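You operate a simulated robot arm through the tools that you are given. There is no shell and no other tool. Be economical: measure what you need, move in short steps, check, and stop when the job is done.

The job below is to be done with a simulated robot arm. You get a single attempt, and the scene is never put back.

## Task
Measure the thin disc, lay the matching shim on it and probe again until the gauge reads nought.
Fine: lift the probe each time before the arm swings. Where these are worked on the way, their far stop is far enough and under half their travel is too little: gauge arm.

It is judged by the outcome, as a careful person would: the job done as asked, and still so three seconds after it is handed in. It fails if anything else is knocked over, pushed out of place, dropped, spilled or broken.

## Robot
A 7-joint arm with a two-finger parallel gripper, fixed in place. Base frame: the origin is at the foot of the arm, x ahead of it, y to its left, z up. Lengths are in mm, angles in rad, forces in N, time in s.
With the tool pointing down near the work surface it reaches from about 100 to 400 mm from the base axis. Its first joint turns from -1.152 to 1.152 rad. Payload 2.5 kg.
Tool frame: the origin (TCP) lies between the finger pads and is the grasp point; the fingertips stand 23 mm ahead of it; z points along the fingers, y is the line along which they close. Largest opening 94 mm; finger width 38, thickness 10; the body of the gripper, 54 by 96 mm, starts 39 mm behind the TCP.
Orientation is told as [roll, pitch, yaw] about the base's x, y, z axes, in that order, counted from this pose: with the fingers straight down and closing along the base's y, the tool's x points along the base's -x, its y along +y and its z along -z.

## Interface
- The arm moves only by the tool arm_command. Its argument "steps" is a list of rows, each a list of 3 entries, a list of its own where there are three numbers: the turn, a rotation vector about the tool's x, y, z in rad, then the shift along the tool's x, y, z in mm, then the closure, from 0 (fully open) to 1 (shut). In form: [[[ax, ay, az], [dx, dy, dz], claw], ...]. A call has 1 to 8 rows; each row shifts and turns the commanded pose from where the row before left it, along the tool's axes as they then stand. Each row takes 0.2 s and may step no farther than 50 mm and 0.15 rad from the row before; otherwise, or with a gripper value out of range, the whole call is refused. Where a pose cannot be reached the arm comes as near as it can. A force on the tool above 40 N (or 10 N above the force at the start of the call, whichever is more), or a blocked arm, ends the call early, and 0.2 s more pass. The fingers move at their own pace (about 108 mm/s each) and stop on an object; they squeeze with about 35 N. The grip force told is the motor's: it shows also when the fingers shut on nothing. Time passes only in rows, and 0.2 s behind the last, so rows that do not move let the fingers close. The reply holds the time, the measured pose of the TCP, the force on the tool along the base axes, the opening and the grip force, in the units named above and with some noise, with the torque about the TCP (base axes, N m) and any sound that the robot's microphone picked up, and new pictures: "show" is both (left out), scene, wrist or none.
- Cameras (640 x 400 px; columns grow to the right, rows downward): "scene" is fixed at [119.6, -403.6, 549.1]; the picture's right is [0.92, -0.39, 0.00], its down [-0.24, -0.57, -0.79] and it looks along [0.31, 0.72, -0.62] (base axes); focal length 214 px, centre (320, 200). "wrist" rides on the gripper at [86, 16, -75] in the tool frame; the picture's right is [-0.18, 0.98, 0.00], its down [-0.58, -0.11, -0.81] and it looks along [-0.79, -0.15, 0.59] (tool axes); focal length 243 px, centre (320, 200). There is no depth. A picture from a camera that has moved, and an enlarged one, comes with that camera's place and axes in the base frame and with its lens. The place of the scene camera against the robot may be out by one fixed shift of up to 25 mm in any direction.
- inspect(camera, box): a new picture of the part [left, top, right, bottom] of that camera's present view, enlarged. It takes no simulated time.
- sign_off(): hands the job in; it is judged then, once.

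Work in short steps. Places have to be worked out from the pictures, the camera data and where the tool is seen: move nearer, look again, correct. Check each grasp and each placing, and mend what went wrong. You have 120 turns and 200 pictures in all, those below and enlarged ones among them. Open the gripper and draw the arm clear of the work before you hand the job in, unless the task says otherwise; then end with one line.

The tools are called after "Emit:" by a JSON object that holds its "api" and its "payload". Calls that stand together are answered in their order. arm_command: Moves the arm, as the interface text tells. Its arguments: {"type":"object","properties":{"steps":{"type":"array"},"show":{"type":"string","enum":["both","scene","wrist","none"]}},"required":["steps"]} The other tools are called the same way: inspect (camera, box) takes an enlarged picture of a part of a camera's view; sign_off () hands the job in.

At the start:

```text
time_s: 0.0
position: [401.5, 14.8, 477.6]
orientation: [0.0, 0.0, 0.001]
force: [0.2, 0.7, 0.3]
ft_torque: [0.02, 0.01, 0.0]
gripper_width: 94.0
grip_force: 0.1
```

scene: 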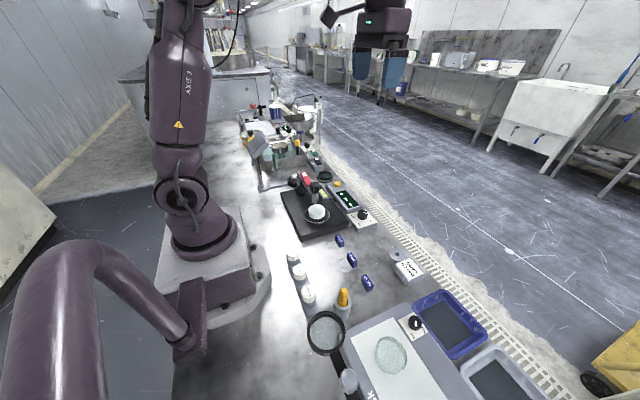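
wrist: 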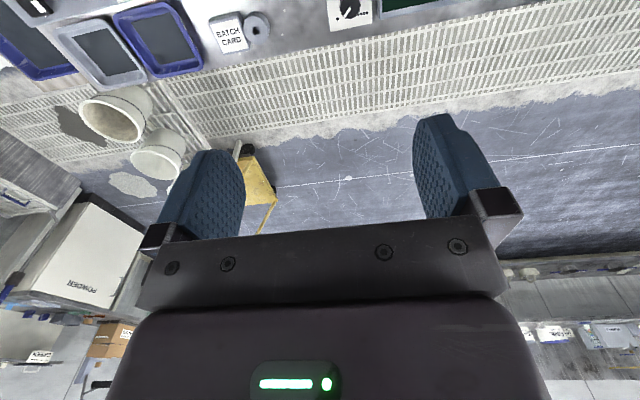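

I'll look at the work area enlarged before moving.

Emit:
{"api": "inspect", "payload": {"camera": "scene", "box": [230, 150, 430, 275]}}

Emit:
{"api": "inspect", "payload": {"camera": "scene", "box": [260, 230, 480, 400]}}

Emit:
{"api": "inspect", "payload": {"camera": "scene", "box": [270, 160, 390, 245]}}

```text
3.20 times, centred on (330, 212) of scene
camera zoom: at [119.6, -403.6, 549.1], right [0.92, -0.39, 0.0], down [-0.24, -0.57, -0.79], along [0.31, 0.72, -0.62], focal length 686 px, centre (288, 160)
```

zoom: 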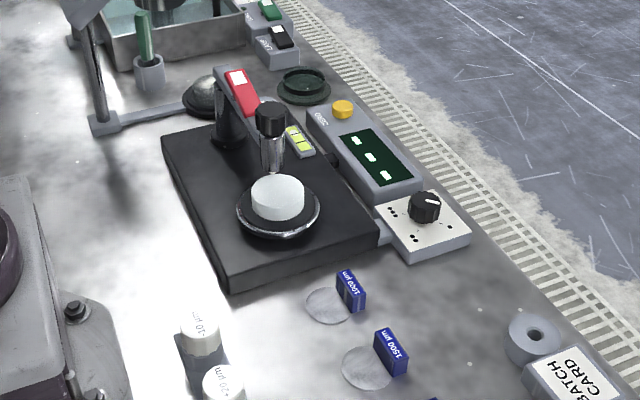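

```text
2.35 times, centred on (370, 315) of scene
camera zoom: at [119.6, -403.6, 549.1], right [0.92, -0.39, 0.0], down [-0.24, -0.57, -0.79], along [0.31, 0.72, -0.62], focal length 505 px, centre (202, -71)
```

zoom: 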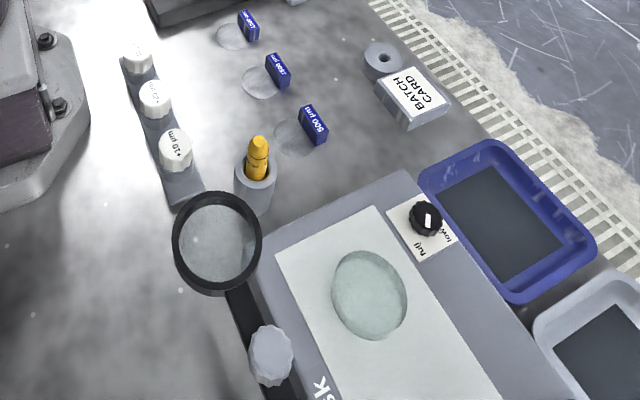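

```text
4.71 times, centred on (330, 202) of scene
camera zoom: at [119.6, -403.6, 549.1], right [0.92, -0.39, 0.0], down [-0.24, -0.57, -0.79], along [0.31, 0.72, -0.62], focal length 1009 px, centre (273, 188)
```

zoom: 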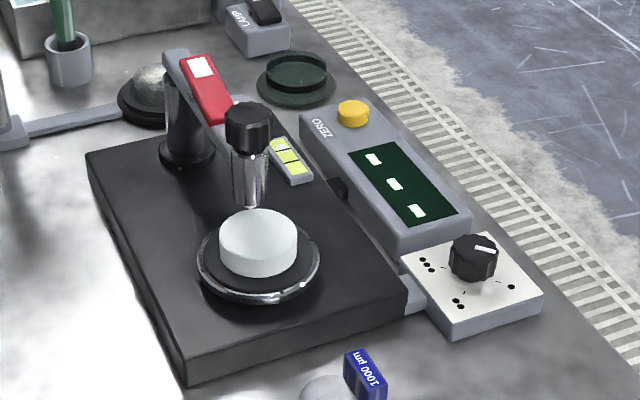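

First I'll tilt the wrist camera down and draw back, to get a better look at the gauge and the discs.

Emit:
{"api": "arm_command", "payload": {"steps": [[[0, 0.15, 0], [40, 10, 0], 0], [[0, 0.15, 0], [40, 10, 5], 0], [[0, 0.15, 0], [40, 10, 15], 0], [[0, 0.15, 0], [40, 10, 20], 0], [[0, 0, 0], [0, 0, 0], 0]]}}

```text
time_s: 1.2
position: [259.8, 60.9, 456.2]
orientation: [-0.017, 0.58, -0.011]
force: [-0.5, 0.7, -0.7]
ft_torque: [0.04, -0.01, -0.05]
gripper_width: 94.0
grip_force: 0.0
out of reach, approached as far as the arm can: row 4
camera wrist: at [228.4, 79.5, 567.4], right [0.16, 0.98, -0.12], down [0.93, -0.1, 0.36], along [0.34, -0.16, -0.93], focal length 243 px, centre (320, 200)
```

scene: 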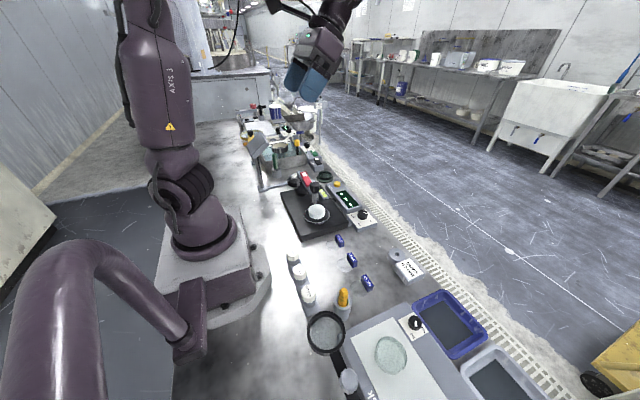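
wrist: 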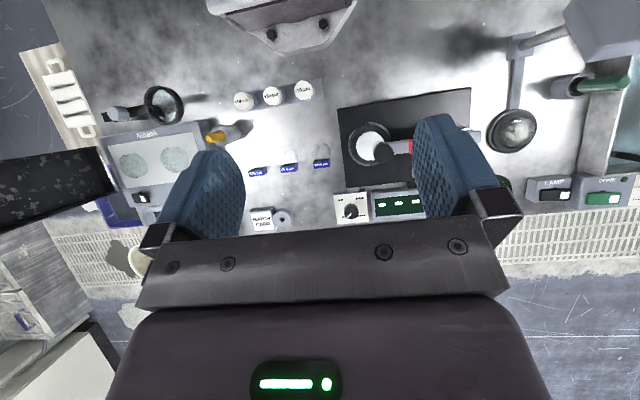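

Emit:
{"api": "inspect", "payload": {"camera": "wrist", "box": [220, 70, 500, 240]}}

Emit:
{"api": "inspect", "payload": {"camera": "wrist", "box": [230, 75, 350, 185]}}

Emit:
{"api": "inspect", "payload": {"camera": "wrist", "box": [320, 80, 480, 225]}}

Emit:
{"api": "inspect", "payload": {"camera": "wrist", "box": [30, 30, 250, 240]}}

```text
2.29 times, centred on (360, 155) of wrist
camera zoom: at [228.4, 79.5, 567.4], right [0.16, 0.98, -0.12], down [0.93, -0.1, 0.36], along [0.34, -0.16, -0.93], focal length 555 px, centre (229, 303)
```

zoom: 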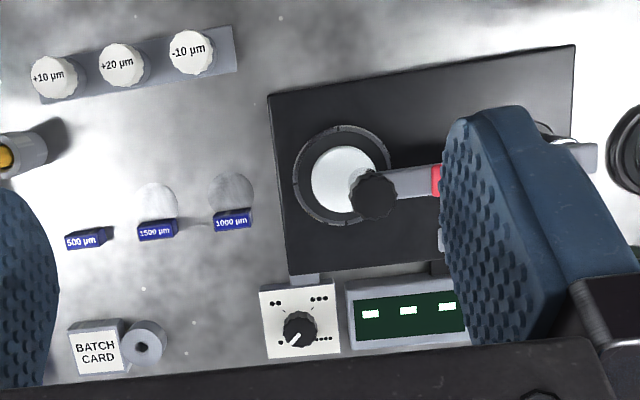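

```text
3.64 times, centred on (290, 130) of wrist
camera zoom: at [228.4, 79.5, 567.4], right [0.16, 0.98, -0.12], down [0.93, -0.1, 0.36], along [0.34, -0.16, -0.93], focal length 882 px, centre (429, 454)
```

zoom: 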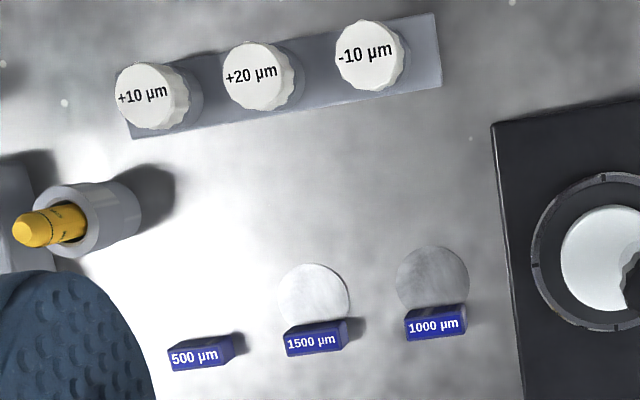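

```text
2.76 times, centred on (400, 152) of wrist
camera zoom: at [228.4, 79.5, 567.4], right [0.16, 0.98, -0.12], down [0.93, -0.1, 0.36], along [0.34, -0.16, -0.93], focal length 669 px, centre (99, 331)
```

zoom: 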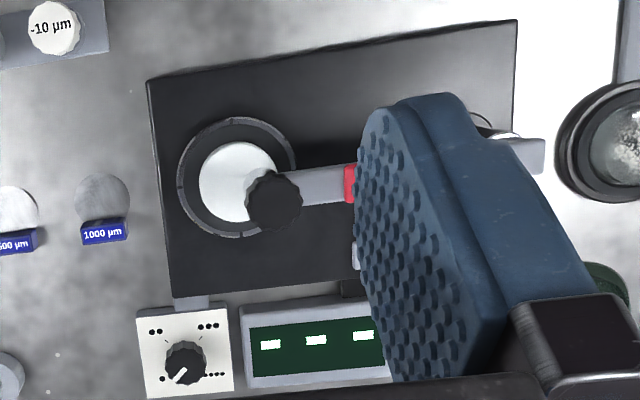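

```text
1.90 times, centred on (140, 135) of wrist
camera zoom: at [228.4, 79.5, 567.4], right [0.16, 0.98, -0.12], down [0.93, -0.1, 0.36], along [0.34, -0.16, -0.93], focal length 462 px, centre (663, 324)
```

zoom: 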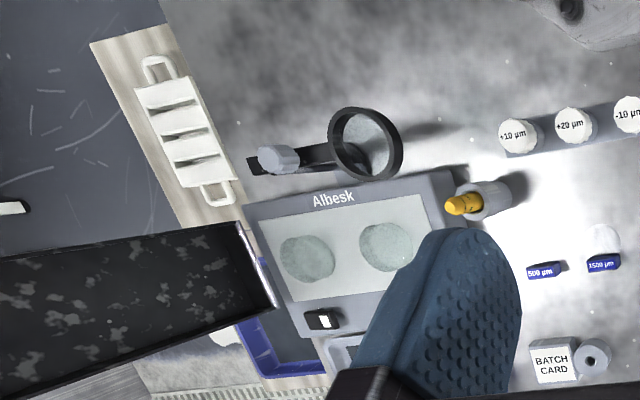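

The selector points at one dot and the display reads "- - -". I'll go lower on the base side of the gauge to see how its probe and arm work.

Emit:
{"api": "arm_command", "payload": {"steps": [[[0, -0.15, 0], [-8, 15, 39], 0], [[0, -0.15, 0], [-3, 15, 40], 0], [[0, 0, 0], [-3, 15, 40], 0], [[0, 0, 0], [-3, 15, 40], 0], [[0, 0, 0], [0, 0, 0], 0]], "show": "wrist"}}

```text
time_s: 2.4
position: [214.1, 120.1, 303.3]
orientation: [0.0, 0.298, -0.002]
force: [-0.2, -0.6, 0.4]
ft_torque: [0.06, 0.02, -0.01]
gripper_width: 94.2
grip_force: 0.0
camera wrist: at [152.8, 135.7, 401.3], right [0.18, 0.98, -0.05], down [0.79, -0.11, 0.6], along [0.58, -0.15, -0.8], focal length 243 px, centre (320, 200)
```

wrist: 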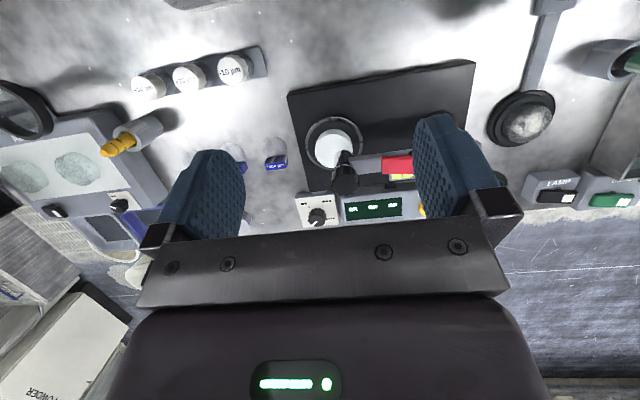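

Leveling and going lower to see the gauge from its side.

Emit:
{"api": "arm_command", "payload": {"steps": [[[0, -0.15, 0], [-3, 15, 35], 0], [[0, -0.15, 0], [0, 15, 35], 0], [[0, 0, 0], [10, 10, 30], 0], [[0, 0, 0], [10, 0, 20], 0], [[0, 0, 0], [0, 0, 0], 0]], "show": "wrist"}}

Emit:
{"api": "inspect", "payload": {"camera": "wrist", "box": [220, 20, 480, 230]}}

```text
time_s: 3.6
position: [180.7, 159.7, 185.2]
orientation: [0.0, 0.0, -0.002]
force: [0.3, 0.7, 0.8]
ft_torque: [0.01, -0.04, 0.0]
gripper_width: 94.1
grip_force: 0.0
camera wrist: at [93.9, 175.7, 261.7], right [0.18, 0.98, 0.0], down [0.58, -0.11, 0.81], along [0.79, -0.15, -0.59], focal length 243 px, centre (320, 200)
```

wrist: 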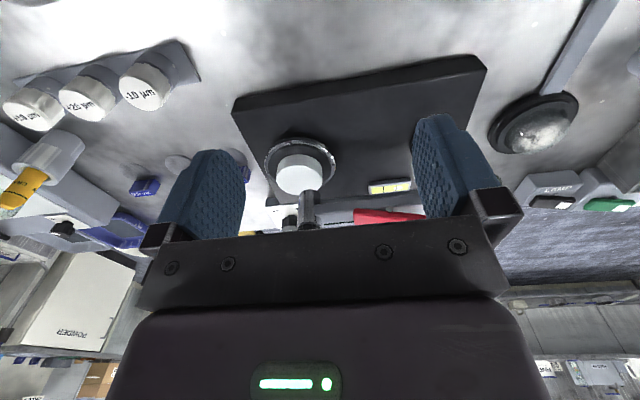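

```text
1.90 times, centred on (350, 125) of wrist
camera zoom: at [93.9, 175.7, 261.7], right [0.18, 0.98, 0.0], down [0.58, -0.11, 0.81], along [0.79, -0.15, -0.59], focal length 462 px, centre (263, 343)
```

zoom: 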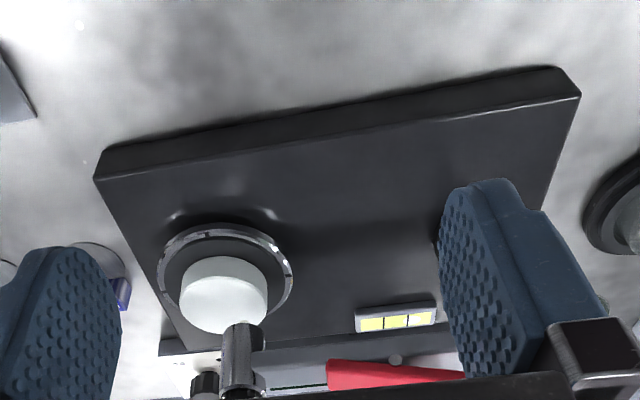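

I need detail of the arm, the red lever and the probe, so I'll take tight enlargements from the scene camera.

Emit:
{"api": "inspect", "payload": {"camera": "scene", "box": [285, 165, 345, 232]}}

Emit:
{"api": "inspect", "payload": {"camera": "scene", "box": [325, 175, 385, 232]}}

```text
5.97 times, centred on (315, 198) of scene
camera zoom: at [119.6, -403.6, 549.1], right [0.92, -0.39, 0.0], down [-0.24, -0.57, -0.79], along [0.31, 0.72, -0.62], focal length 1280 px, centre (350, 209)
```

zoom: 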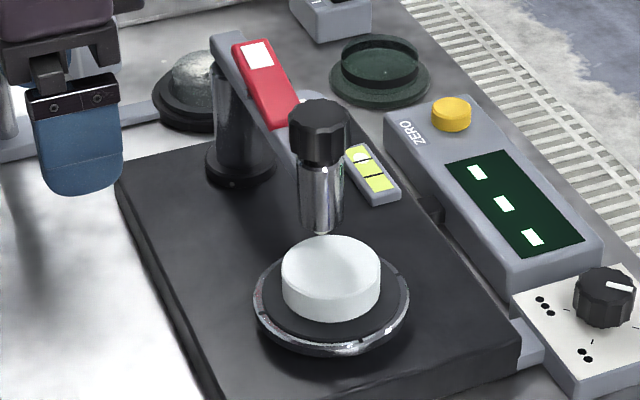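

```text
7.02 times, centred on (355, 204) of scene
camera zoom: at [119.6, -403.6, 549.1], right [0.92, -0.39, 0.0], down [-0.24, -0.57, -0.79], along [0.31, 0.72, -0.62], focal length 1505 px, centre (74, 175)
```

zoom: 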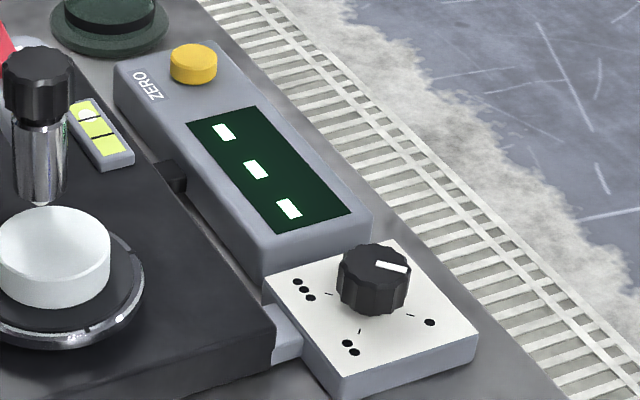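

The probe hangs from a swinging arm, with a black knurled knob on top, and it seems to hover just above the white disc. I'll go round to the -y side for a sideways view of the gauge and a closer look at the shims.

Emit:
{"api": "arm_command", "payload": {"steps": [[[0, 0, 0], [-10, -20, -20], 0], [[0, 0, 0], [-26, -37, -10], 0], [[0, 0, 0], [-26, -37, -5], 0], [[0, 0, 0], [-30, -38, -5], 0], [[0, 0, 0], [-30, -38, 0], 0], [[0, 0, 0], [-28, -38, 0], 0], [[0, 0, -0.15], [0, -10, 0], 0], [[0, 0, -0.15], [0, 0, 0], 0]], "show": "none"}}

Emit:
{"api": "arm_command", "payload": {"steps": [[[0, 0, -0.15], [0, 0, 0], 0], [[0, 0, -0.15], [0, 0, 0], 0], [[0, 0, -0.15], [0, 0, 0], 0], [[0, 0, -0.15], [0, 0, 0], 0], [[0, 0, -0.15], [0, 0, 0], 0], [[0, 0, -0.15], [0, 0, 0], 0], [[0, 0, -0.15], [0, 0, 0], 0], [[0, 0, -0.15], [0, 0, 0], 0]], "show": "both"}}

Emit:
{"api": "inspect", "payload": {"camera": "wrist", "box": [200, 0, 440, 230]}}

```text
time_s: 5.4
position: [330.7, -58.2, 226.6]
orientation: [0.0, 0.0, 0.303]
force: [-0.9, -0.7, 0.2]
ft_torque: [0.03, -0.01, -0.01]
gripper_width: 93.8
grip_force: 0.0
```

```text
time_s: 7.2
position: [329.8, -57.1, 226.4]
orientation: [-0.001, 0.0, 1.504]
force: [0.7, -0.1, 0.7]
ft_torque: [0.01, -0.03, -0.01]
gripper_width: 94.0
grip_force: 0.0
camera wrist: at [308.4, -142.1, 301.7], right [-0.97, 0.25, 0.0], down [0.15, 0.57, 0.81], along [0.2, 0.78, -0.59], focal length 243 px, centre (320, 200)
```

scene: 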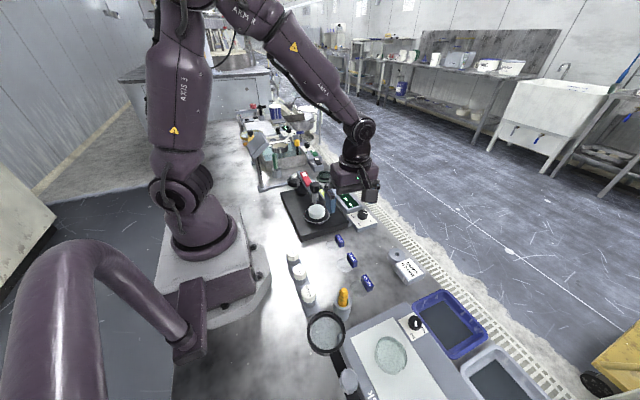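
wrist: 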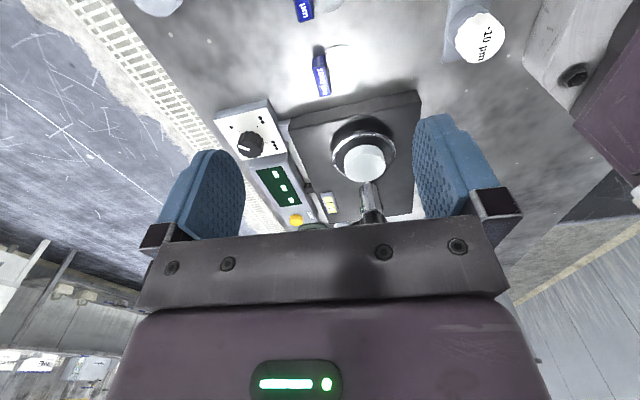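

```text
1.74 times, centred on (320, 115) of wrist
camera zoom: at [308.4, -142.1, 301.7], right [-0.97, 0.25, 0.0], down [0.15, 0.57, 0.81], along [0.2, 0.78, -0.59], focal length 422 px, centre (320, 348)
```

zoom: 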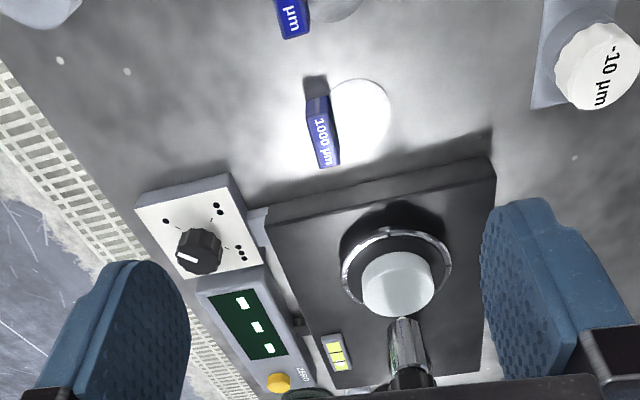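

The probe tip seems to sit about 30 mm above the disc, roughly at (310,120,89). I'll rise so the knob, lever and arm come clear of the gripper in the picture.

Emit:
{"api": "arm_command", "payload": {"steps": [[[0, 0, 0], [0, 0, -45], 0], [[0, 0, 0], [0, 0, -45], 0], [[0, 0.15, 0], [0, 0, -30], 0], [[0, 0, 0], [-30, 0, 0], 0], [[0, 0, 0], [0, 0, 0], 0]], "show": "wrist"}}

Emit:
{"api": "inspect", "payload": {"camera": "wrist", "box": [240, 60, 440, 230]}}

```text
time_s: 8.4
position: [331.8, -26.9, 342.0]
orientation: [0.0, 0.15, 1.498]
force: [0.4, 0.4, 0.2]
ft_torque: [-0.03, -0.04, -0.01]
gripper_width: 94.1
grip_force: 0.1
camera wrist: at [309.9, -99.6, 429.6], right [-0.97, 0.25, -0.03], down [0.16, 0.69, 0.71], along [0.2, 0.68, -0.7], focal length 243 px, centre (320, 200)
```

wrist: 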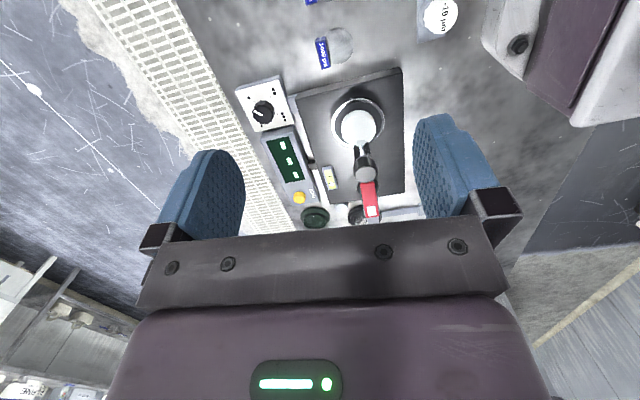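

```text
2.35 times, centred on (340, 145) of wrist
camera zoom: at [309.9, -99.6, 429.6], right [-0.97, 0.25, -0.03], down [0.16, 0.69, 0.71], along [0.2, 0.68, -0.7], focal length 571 px, centre (273, 329)
```

zoom: 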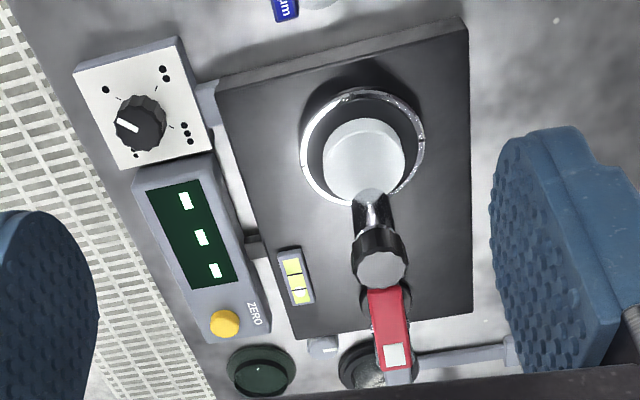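

Triangulating from three views puts the probe knob's top near (310,124,158), the disc centre near (310,109,60), and the post behind at larger y. I'll go over the knob with the fingers straddling it along x.

Emit:
{"api": "arm_command", "payload": {"steps": [[[0, -0.15, 0], [-30, 6.5, 15], 0], [[0, 0, -0.07], [-30, 6.5, 25], 0], [[0, 0, 0], [-30, 4.5, 28], 0], [[0, 0, 0], [-30, 4.5, 28], 0], [[0, 0, 0], [-28, 2, 25], 0], [[0, 0, 0], [0, 0, 0], 0]]}}

Emit:
{"api": "inspect", "payload": {"camera": "wrist", "box": [200, 80, 440, 230]}}

Emit:
{"api": "inspect", "payload": {"camera": "scene", "box": [270, 130, 390, 245]}}

```text
time_s: 9.8
position: [312.4, 116.6, 216.0]
orientation: [-0.001, -0.001, 1.57]
force: [-0.7, -0.1, -0.7]
ft_torque: [-0.02, 0.04, 0.03]
gripper_width: 93.9
grip_force: 0.0
camera wrist: at [296.0, 30.4, 290.9], right [-0.98, 0.19, 0.0], down [0.11, 0.58, 0.81], along [0.15, 0.79, -0.59], focal length 243 px, centre (320, 200)
```

scene: 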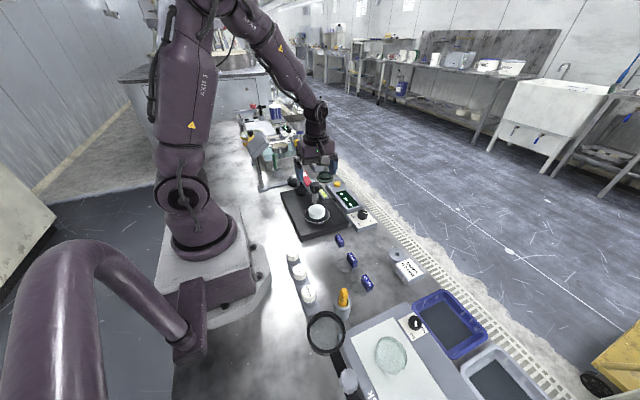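
wrist: 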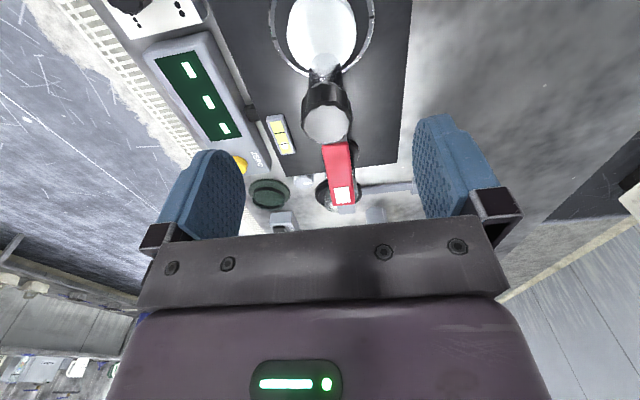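

```text
2.67 times, centred on (320, 155) of wrist
camera zoom: at [296.0, 30.4, 290.9], right [-0.98, 0.19, 0.0], down [0.11, 0.58, 0.81], along [0.15, 0.79, -0.59], focal length 647 px, centre (320, 320)
```

zoom: 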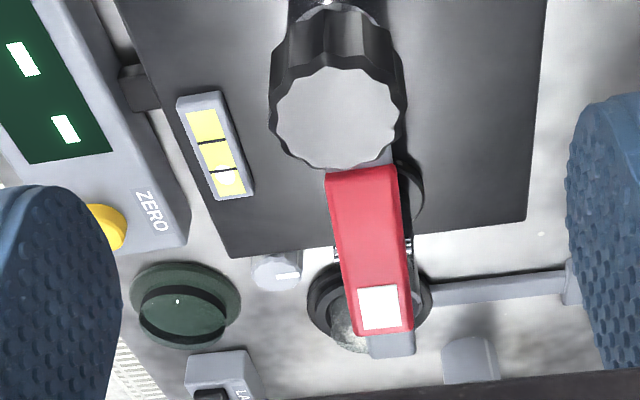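

```text
3.48 times, centred on (330, 188) of scene
camera zoom: at [119.6, -403.6, 549.1], right [0.92, -0.39, 0.0], down [-0.24, -0.57, -0.79], along [0.31, 0.72, -0.62], focal length 746 px, centre (285, 244)
```

zoom: 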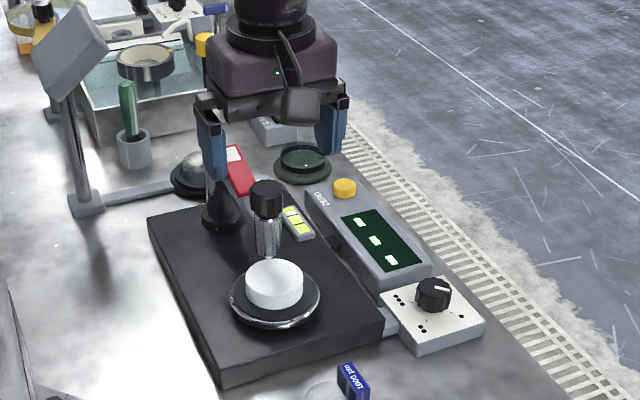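

Knob centre comes out at (309.5,124.5) with its top at z≈161 and about 34 mm across. I'll centre on it and descend open around it.

Emit:
{"api": "arm_command", "payload": {"steps": [[[0, 0, 0], [-8, 3, 20], 0], [[0, 0, 0], [0, 0, 25], 0], [[0, 0, 0], [0, 0, 23], 0], [[0, 0, 0], [0, 0, 0], 0]]}}

Emit:
{"api": "inspect", "payload": {"camera": "scene", "box": [270, 130, 390, 245]}}

```text
time_s: 10.8
position: [309.3, 126.5, 149.8]
orientation: [0.0, 0.001, 1.568]
force: [0.1, 0.4, 0.1]
ft_torque: [0.03, -0.05, 0.01]
gripper_width: 94.0
grip_force: 0.1
camera wrist: at [292.1, 39.5, 224.7], right [-0.98, 0.19, 0.0], down [0.11, 0.58, 0.81], along [0.15, 0.79, -0.59], focal length 243 px, centre (320, 200)
```

scene: 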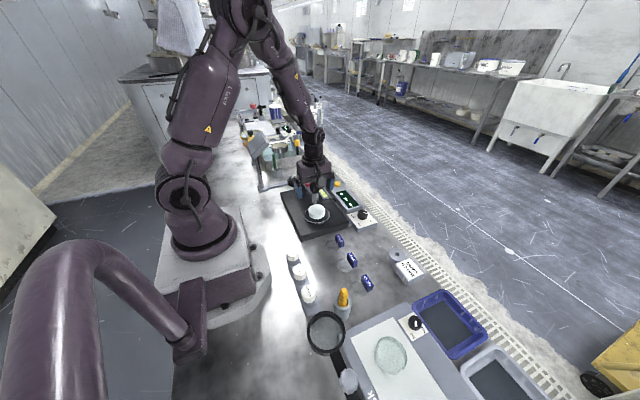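
wrist: 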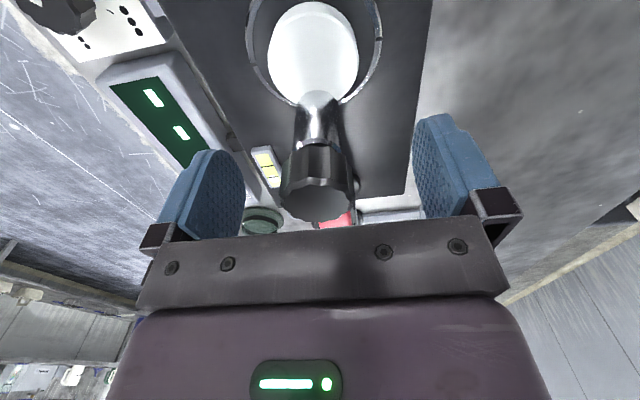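

```text
3.48 times, centred on (330, 188) of scene
camera zoom: at [119.6, -403.6, 549.1], right [0.92, -0.39, 0.0], down [-0.24, -0.57, -0.79], along [0.31, 0.72, -0.62], focal length 746 px, centre (285, 244)
```

zoom: 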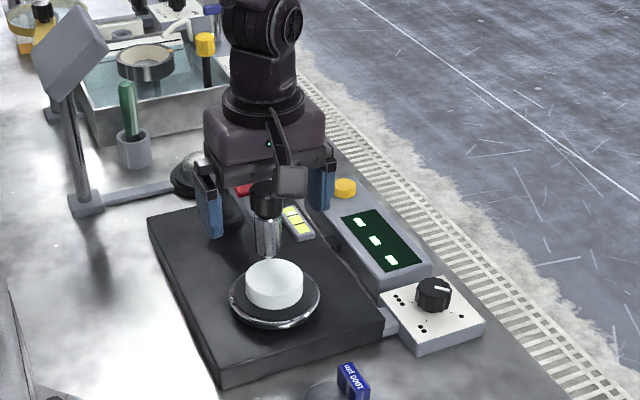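

The knob sits between the fingers and runs from about z=143 to 161. I'll close on it, first to 42 mm and then to contact.

Emit:
{"api": "arm_command", "payload": {"steps": [[[0, 0, 0], [0, 0, 0], 0.56], [[0, 0, 0], [0, 0, 0], 0.56], [[0, 0, 0], [0, 0, 0], 0.72], [[0, 0, 0], [0, 0, 0], 0.72]]}}

```text
time_s: 11.8
position: [308.2, 127.1, 151.1]
orientation: [0.0, -0.001, 1.57]
force: [-1.1, -3.0, -1.3]
ft_torque: [0.2, -0.23, 0.07]
gripper_width: 31.9
grip_force: 45.1
camera wrist: at [292.2, 39.4, 225.0], right [-0.98, 0.19, 0.0], down [0.11, 0.58, 0.81], along [0.15, 0.79, -0.59], focal length 243 px, centre (320, 200)
```

scene: 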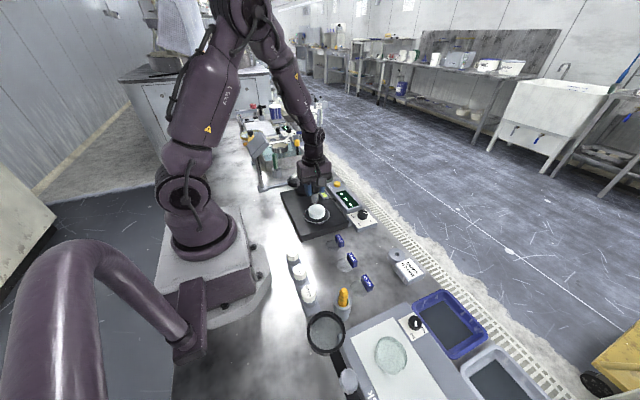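
wrist: 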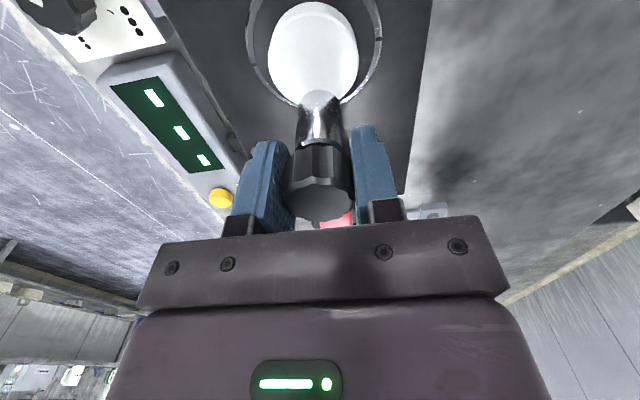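

The knob is held at 31.9 mm. I'll ease down a few millimetres and watch the force.

Emit:
{"api": "arm_command", "payload": {"steps": [[[0, 0, 0], [0, 0, 2], 0.72], [[0, 0, 0], [0, 0, 2], 0.72], [[0, 0, 0], [0, 0, 2], 0.72]], "show": "wrist"}}

```text
time_s: 12.6
position: [309.0, 127.3, 141.9]
orientation: [0.0, 0.001, 1.571]
force: [-1.8, -1.1, 6.2]
ft_torque: [0.45, -0.4, 0.2]
gripper_width: 31.8
grip_force: 45.1
camera wrist: at [293.2, 39.7, 217.9], right [-0.98, 0.18, 0.0], down [0.11, 0.58, 0.81], along [0.15, 0.79, -0.59], focal length 243 px, centre (320, 200)
```

wrist: 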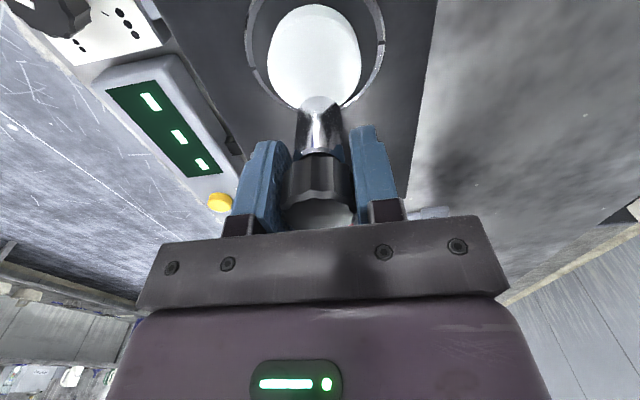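

Emit:
{"api": "inspect", "payload": {"camera": "scene", "box": [280, 150, 370, 240]}}

Emit:
{"api": "inspect", "payload": {"camera": "wrist", "box": [220, 60, 420, 240]}}

```text
4.44 times, centred on (325, 195) of scene
camera zoom: at [119.5, -403.6, 549.1], right [0.92, -0.39, 0.0], down [-0.24, -0.57, -0.79], along [0.31, 0.73, -0.62], focal length 953 px, centre (298, 222)
```

zoom: 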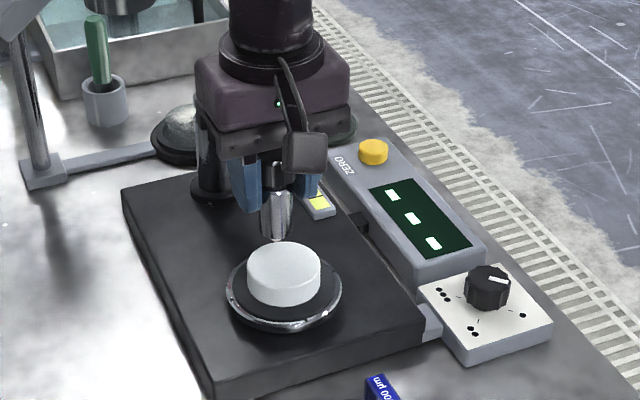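

```text
2.22 times, centred on (320, 150) of wrist
camera zoom: at [293.2, 39.7, 217.9], right [-0.98, 0.18, 0.0], down [0.11, 0.58, 0.81], along [0.15, 0.79, -0.59], focal length 539 px, centre (320, 311)
```

zoom: 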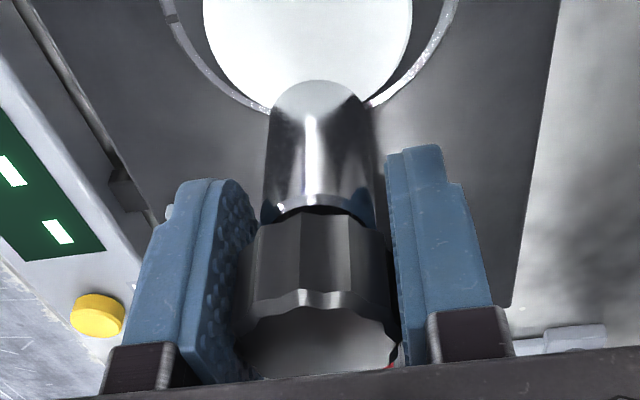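

The knob barely moved, so the fingers seem to have slipped on it at a small force. I'll push a little further to tell slip from travel.

Emit:
{"api": "arm_command", "payload": {"steps": [[[0, 0, 0], [0, 0, 2], 0.72], [[0, 0, 0], [0, 0, 2], 0.72], [[0, 0, 0], [0, 0, 2], 0.72], [[0, 0, 0], [0, 0, 0], 0.72]], "show": "wrist"}}

Emit:
{"api": "inspect", "payload": {"camera": "scene", "box": [280, 150, 370, 240]}}

```text
time_s: 13.6
position: [310.5, 127.2, 136.2]
orientation: [0.0, 0.0, 1.571]
force: [-9.9, -2.2, 34.2]
ft_torque: [-0.12, 0.32, -0.01]
gripper_width: 31.5
grip_force: 44.9
camera wrist: at [293.4, 40.3, 212.5], right [-0.98, 0.19, 0.0], down [0.11, 0.58, 0.81], along [0.15, 0.79, -0.59], focal length 243 px, centre (320, 200)
```

wrist: 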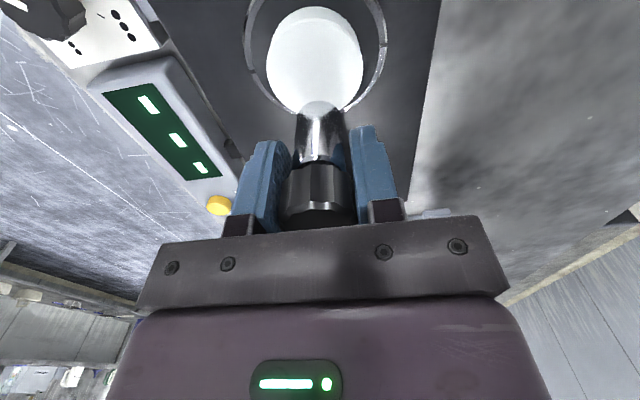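

```text
4.44 times, centred on (325, 195) of scene
camera zoom: at [119.5, -403.6, 549.1], right [0.92, -0.39, 0.0], down [-0.24, -0.57, -0.79], along [0.31, 0.73, -0.62], focal length 953 px, centre (298, 222)
```

zoom: 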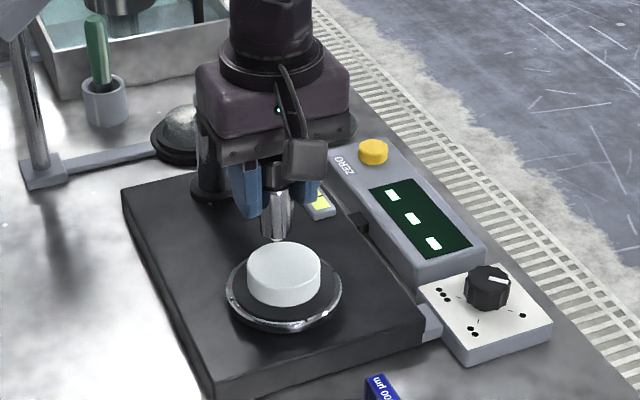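

At 34 N the knob still hasn't gone down, so it's at a lower stop or isn't a push control. I'll back off and gently try lifting instead.

Emit:
{"api": "arm_command", "payload": {"steps": [[[0, 0, 0], [0, 0, -4], 0.72], [[0, 0, 0], [0, 0, -3], 0.72], [[0, 0, 0], [0, 0, -3], 0.72], [[0, 0, 0], [0, 0, -3], 0.72], [[0, 0, 0], [0, 0, 0], 0.72]], "show": "wrist"}}

Emit:
{"api": "inspect", "payload": {"camera": "scene", "box": [280, 150, 370, 240]}}

```text
time_s: 14.4
position: [308.5, 126.8, 144.3]
orientation: [0.006, 0.003, 1.566]
force: [1.3, 1.5, -5.9]
ft_torque: [-0.66, -0.22, -0.16]
gripper_width: 31.6
grip_force: 44.6
stopped in row 4: the force on the tool passed its limit at 54 N (the readings are from after the stop); the commanded pose is now the measured one
camera wrist: at [291.6, 39.7, 219.1], right [-0.98, 0.19, 0.01], down [0.12, 0.58, 0.8], along [0.15, 0.79, -0.59], focal length 243 px, centre (320, 200)
```

wrist: 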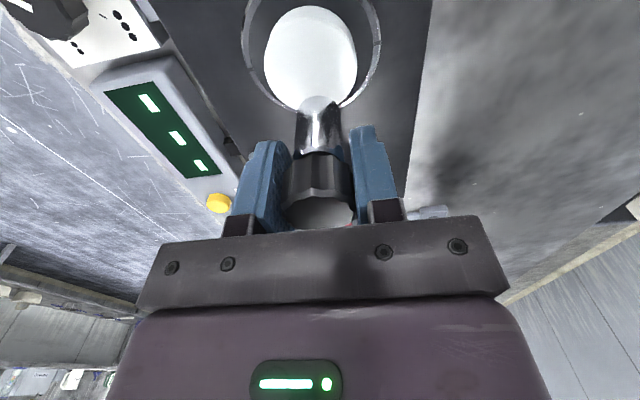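

```text
4.44 times, centred on (325, 195) of scene
camera zoom: at [119.6, -403.6, 549.1], right [0.92, -0.39, 0.0], down [-0.24, -0.57, -0.79], along [0.31, 0.72, -0.62], focal length 953 px, centre (298, 222)
```

zoom: 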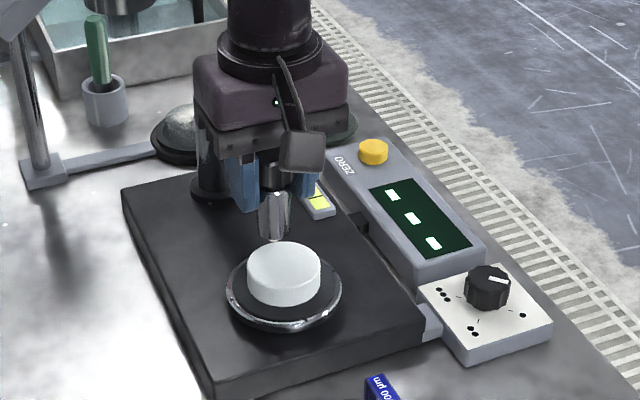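

It doesn't lift with the knob either; it resisted 54 N, so no more pulling. It may be a turn-knob, so I'll try a small twist and watch the torque.

Emit:
{"api": "arm_command", "payload": {"steps": [[[0, 0, 0], [0, 0, 0], 0.72], [[0, 0, 0.1], [0, 0, 0], 0.72], [[0, 0, 0.1], [0, 0, 0], 0.72], [[0, 0, 0.1], [0, 0, 0], 0.72]], "show": "wrist"}}

Emit:
{"api": "inspect", "payload": {"camera": "wrist", "box": [220, 60, 420, 240]}}

```text
time_s: 15.4
position: [306.4, 124.7, 143.5]
orientation: [0.012, 0.011, 1.272]
force: [-12.2, -7.5, 15.5]
ft_torque: [-0.35, 1.07, 1.78]
gripper_width: 32.0
grip_force: 44.8
camera wrist: at [266.1, 48.1, 219.7], right [-0.89, 0.47, 0.01], down [0.29, 0.53, 0.8], along [0.37, 0.71, -0.6], focal length 243 px, centre (320, 200)
```

wrist: 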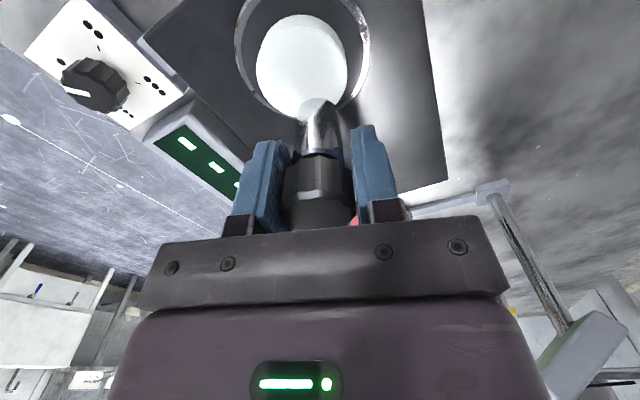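

```text
2.22 times, centred on (320, 150) of wrist
camera zoom: at [266.1, 48.1, 219.7], right [-0.89, 0.47, 0.01], down [0.29, 0.53, 0.8], along [0.37, 0.71, -0.6], focal length 539 px, centre (320, 311)
```

zoom: 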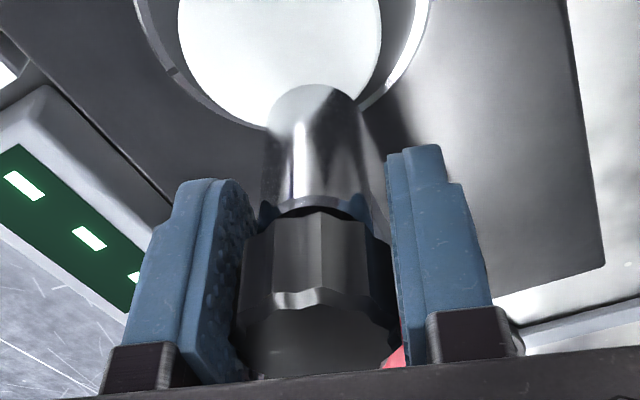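

Torque built up without clear turning. I'll turn back, release, and study the red lever from the side before trying anything else.

Emit:
{"api": "arm_command", "payload": {"steps": [[[0, 0, -0.1], [0, 0, 0], 0.72], [[0, 0, -0.1], [0, 0, 0], 0.72], [[0, 0, -0.1], [0, 0, 0], 0.5], [[0, 0, 0], [0, 0, 0], 0], [[0, 0, 0], [0, 0, 0], 0], [[0, 0, 0], [0, 0, -35], 0], [[0, 0, 0], [0, 0, -35], 0], [[0, 0, 0], [0, 0, -35], 0]], "show": "both"}}

Emit:
{"api": "inspect", "payload": {"camera": "wrist", "box": [220, 40, 420, 230]}}

Emit:
{"api": "inspect", "payload": {"camera": "scene", "box": [290, 160, 340, 230]}}

```text
time_s: 17.2
position: [307.9, 124.5, 249.1]
orientation: [0.007, 0.001, 1.568]
force: [0.4, 0.0, 0.1]
ft_torque: [0.02, -0.03, -0.02]
gripper_width: 93.9
grip_force: 0.1
camera wrist: at [291.0, 37.4, 324.9], right [-0.98, 0.19, 0.01], down [0.12, 0.58, 0.8], along [0.15, 0.79, -0.59], focal length 243 px, centre (320, 200)
```

scene: 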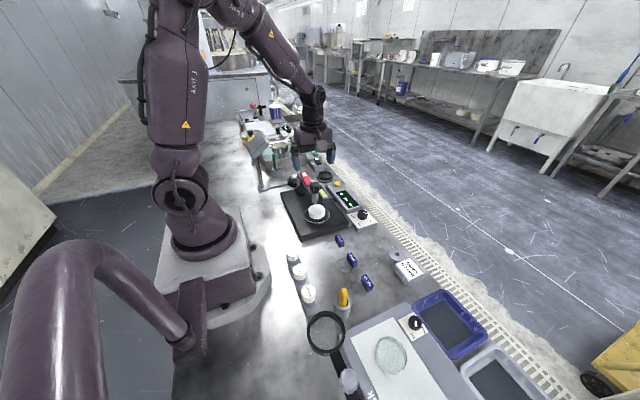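
wrist: 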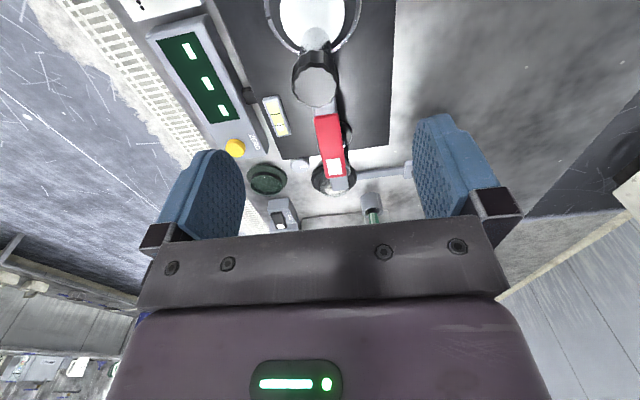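

```text
2.11 times, centred on (320, 135) of wrist
camera zoom: at [291.0, 37.4, 324.9], right [-0.98, 0.19, 0.01], down [0.12, 0.58, 0.8], along [0.15, 0.79, -0.59], focal length 511 px, centre (320, 337)
```

zoom: 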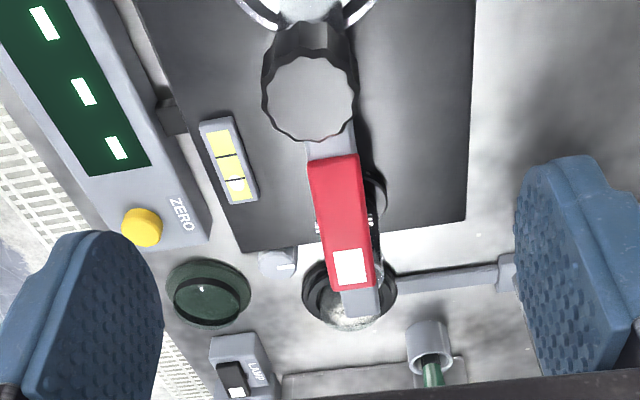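

```text
5.71 times, centred on (315, 195) of scene
camera zoom: at [119.6, -403.6, 549.1], right [0.92, -0.39, 0.0], down [-0.24, -0.57, -0.79], along [0.31, 0.72, -0.62], focal length 1226 px, centre (349, 229)
```

zoom: 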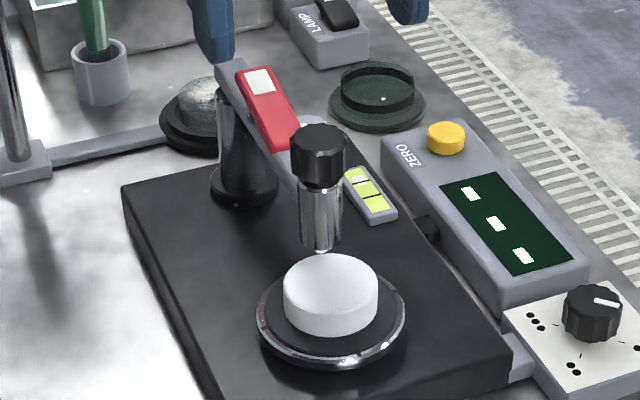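

The red piece has pivot screws mid-length and a white pad at its rear, so it looks like a rocker lever. I'll zoom in to see its tilt.

Emit:
{"api": "inspect", "payload": {"camera": "scene", "box": [296, 168, 326, 206]}}

Emit:
{"api": "inspect", "payload": {"camera": "wrist", "box": [280, 50, 370, 200]}}

```text
10.53 times, centred on (311, 187) of scene
camera zoom: at [119.6, -403.6, 549.1], right [0.92, -0.39, 0.0], down [-0.24, -0.57, -0.79], along [0.31, 0.72, -0.62], focal length 2258 px, centre (415, 337)
```

zoom: 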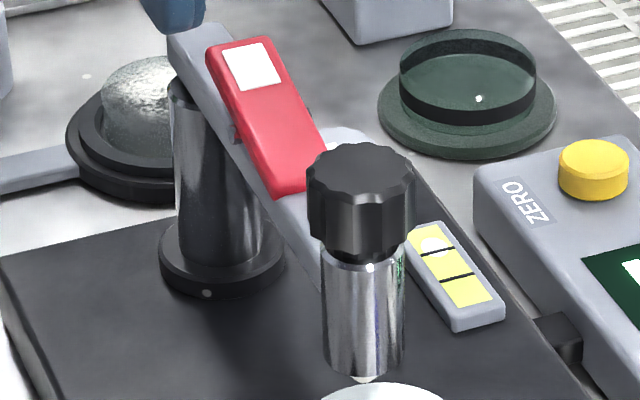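

```text
2.67 times, centred on (325, 125) of wrist
camera zoom: at [291.0, 37.4, 324.9], right [-0.98, 0.19, 0.01], down [0.12, 0.58, 0.8], along [0.15, 0.79, -0.59], focal length 647 px, centre (307, 400)
```

zoom: 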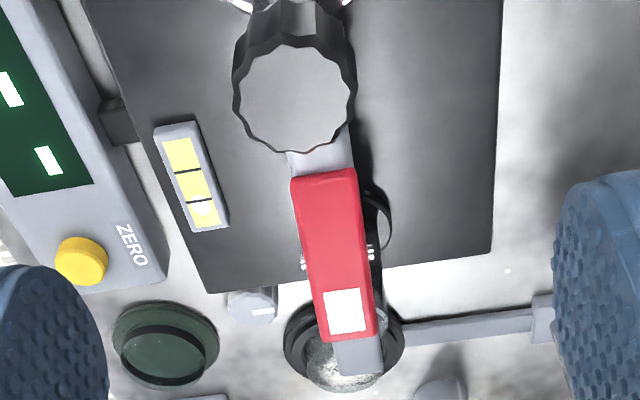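

The lever's rear end (white pad) looks raised, at about (309,212,155). I'll go over it with the fingers shut and hover before pressing.

Emit:
{"api": "arm_command", "payload": {"steps": [[[0, 0, 0], [-45, 0, 0], 1], [[0, 0, 0], [-47, 0, 0], 1], [[0, 0, 0], [0, 0, 25], 1], [[0, 0, 0], [0, 0, 25], 1], [[0, 0, 0], [0, 0, 0], 1]]}}

Emit:
{"api": "inspect", "payload": {"camera": "wrist", "box": [240, 60, 400, 230]}}

Emit:
{"api": "inspect", "payload": {"camera": "scene", "box": [285, 150, 345, 225]}}

```text
time_s: 18.4
position: [307.9, 216.9, 199.3]
orientation: [0.007, 0.002, 1.567]
force: [0.6, -0.2, -0.6]
ft_torque: [-0.01, 0.0, 0.0]
gripper_width: 0.0
grip_force: 34.9
camera wrist: at [292.0, 130.5, 275.3], right [-0.98, 0.19, 0.01], down [0.12, 0.58, 0.8], along [0.15, 0.79, -0.59], focal length 243 px, centre (320, 200)
```

scene: 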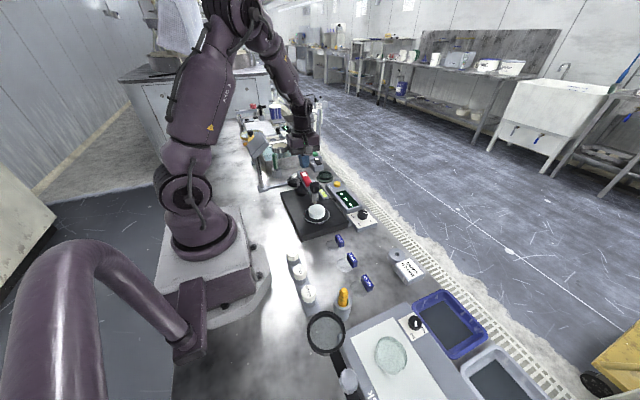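
wrist: 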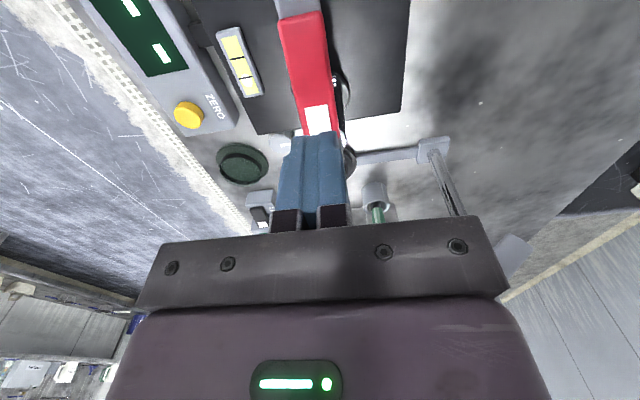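

```text
2.35 times, centred on (320, 145) of wrist
camera zoom: at [292.0, 130.5, 275.3], right [-0.98, 0.19, 0.01], down [0.12, 0.58, 0.8], along [0.15, 0.79, -0.59], focal length 571 px, centre (320, 329)
```

zoom: 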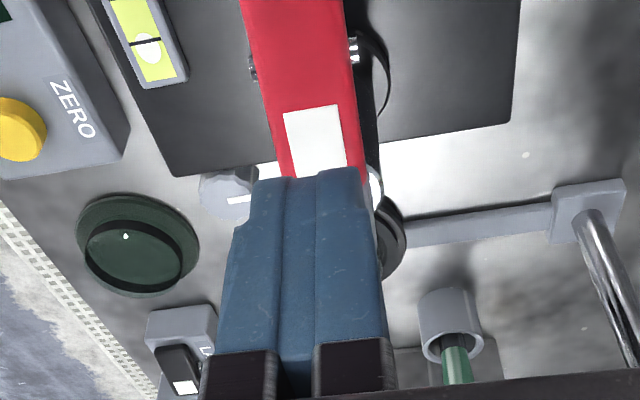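

```text
5.33 times, centred on (315, 188) of scene
camera zoom: at [119.6, -403.6, 549.1], right [0.92, -0.39, 0.0], down [-0.24, -0.57, -0.79], along [0.31, 0.72, -0.62], focal length 1144 px, centre (347, 267)
```

zoom: 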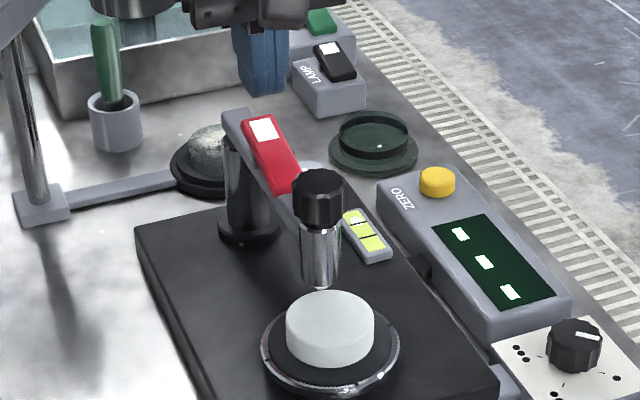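

The fingertips are over the pad, which I place at (308,213). I'll descend in small steps until there's contact.

Emit:
{"api": "arm_command", "payload": {"steps": [[[0, 0, 0], [0, 0, 8], 1], [[0, 0, 0], [0, 0, 5], 1], [[0, 0, 0], [0, 0, 4], 1], [[0, 0, 0], [0, 0, 3], 1], [[0, 0, 0], [0, 0, 3], 1]], "show": "wrist"}}

Emit:
{"api": "inspect", "payload": {"camera": "scene", "box": [285, 150, 345, 225]}}

```text
time_s: 19.6
position: [309.0, 217.2, 175.4]
orientation: [0.006, 0.001, 1.568]
force: [0.4, -0.6, -0.4]
ft_torque: [0.01, 0.01, 0.0]
gripper_width: 0.3
grip_force: 35.2
camera wrist: at [292.2, 131.4, 251.5], right [-0.98, 0.19, 0.01], down [0.12, 0.58, 0.8], along [0.15, 0.79, -0.59], focal length 243 px, centre (320, 200)
```

wrist: 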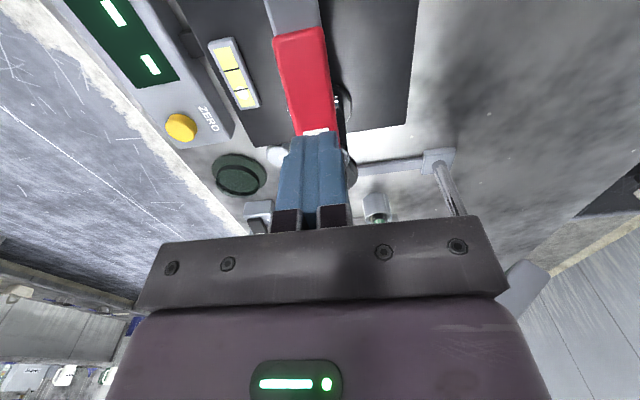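

```text
5.33 times, centred on (315, 188) of scene
camera zoom: at [119.6, -403.6, 549.1], right [0.92, -0.39, 0.0], down [-0.24, -0.57, -0.79], along [0.31, 0.72, -0.62], focal length 1144 px, centre (347, 267)
```

zoom: 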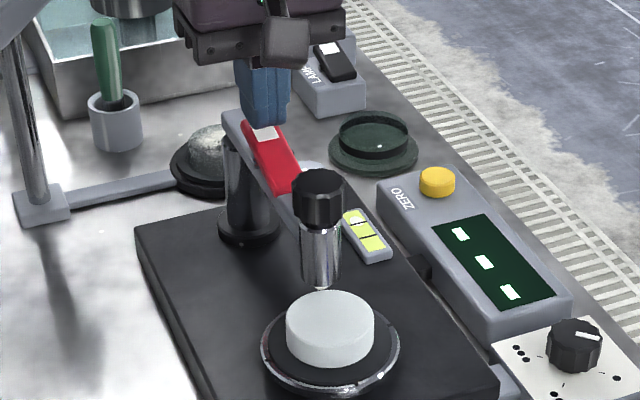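

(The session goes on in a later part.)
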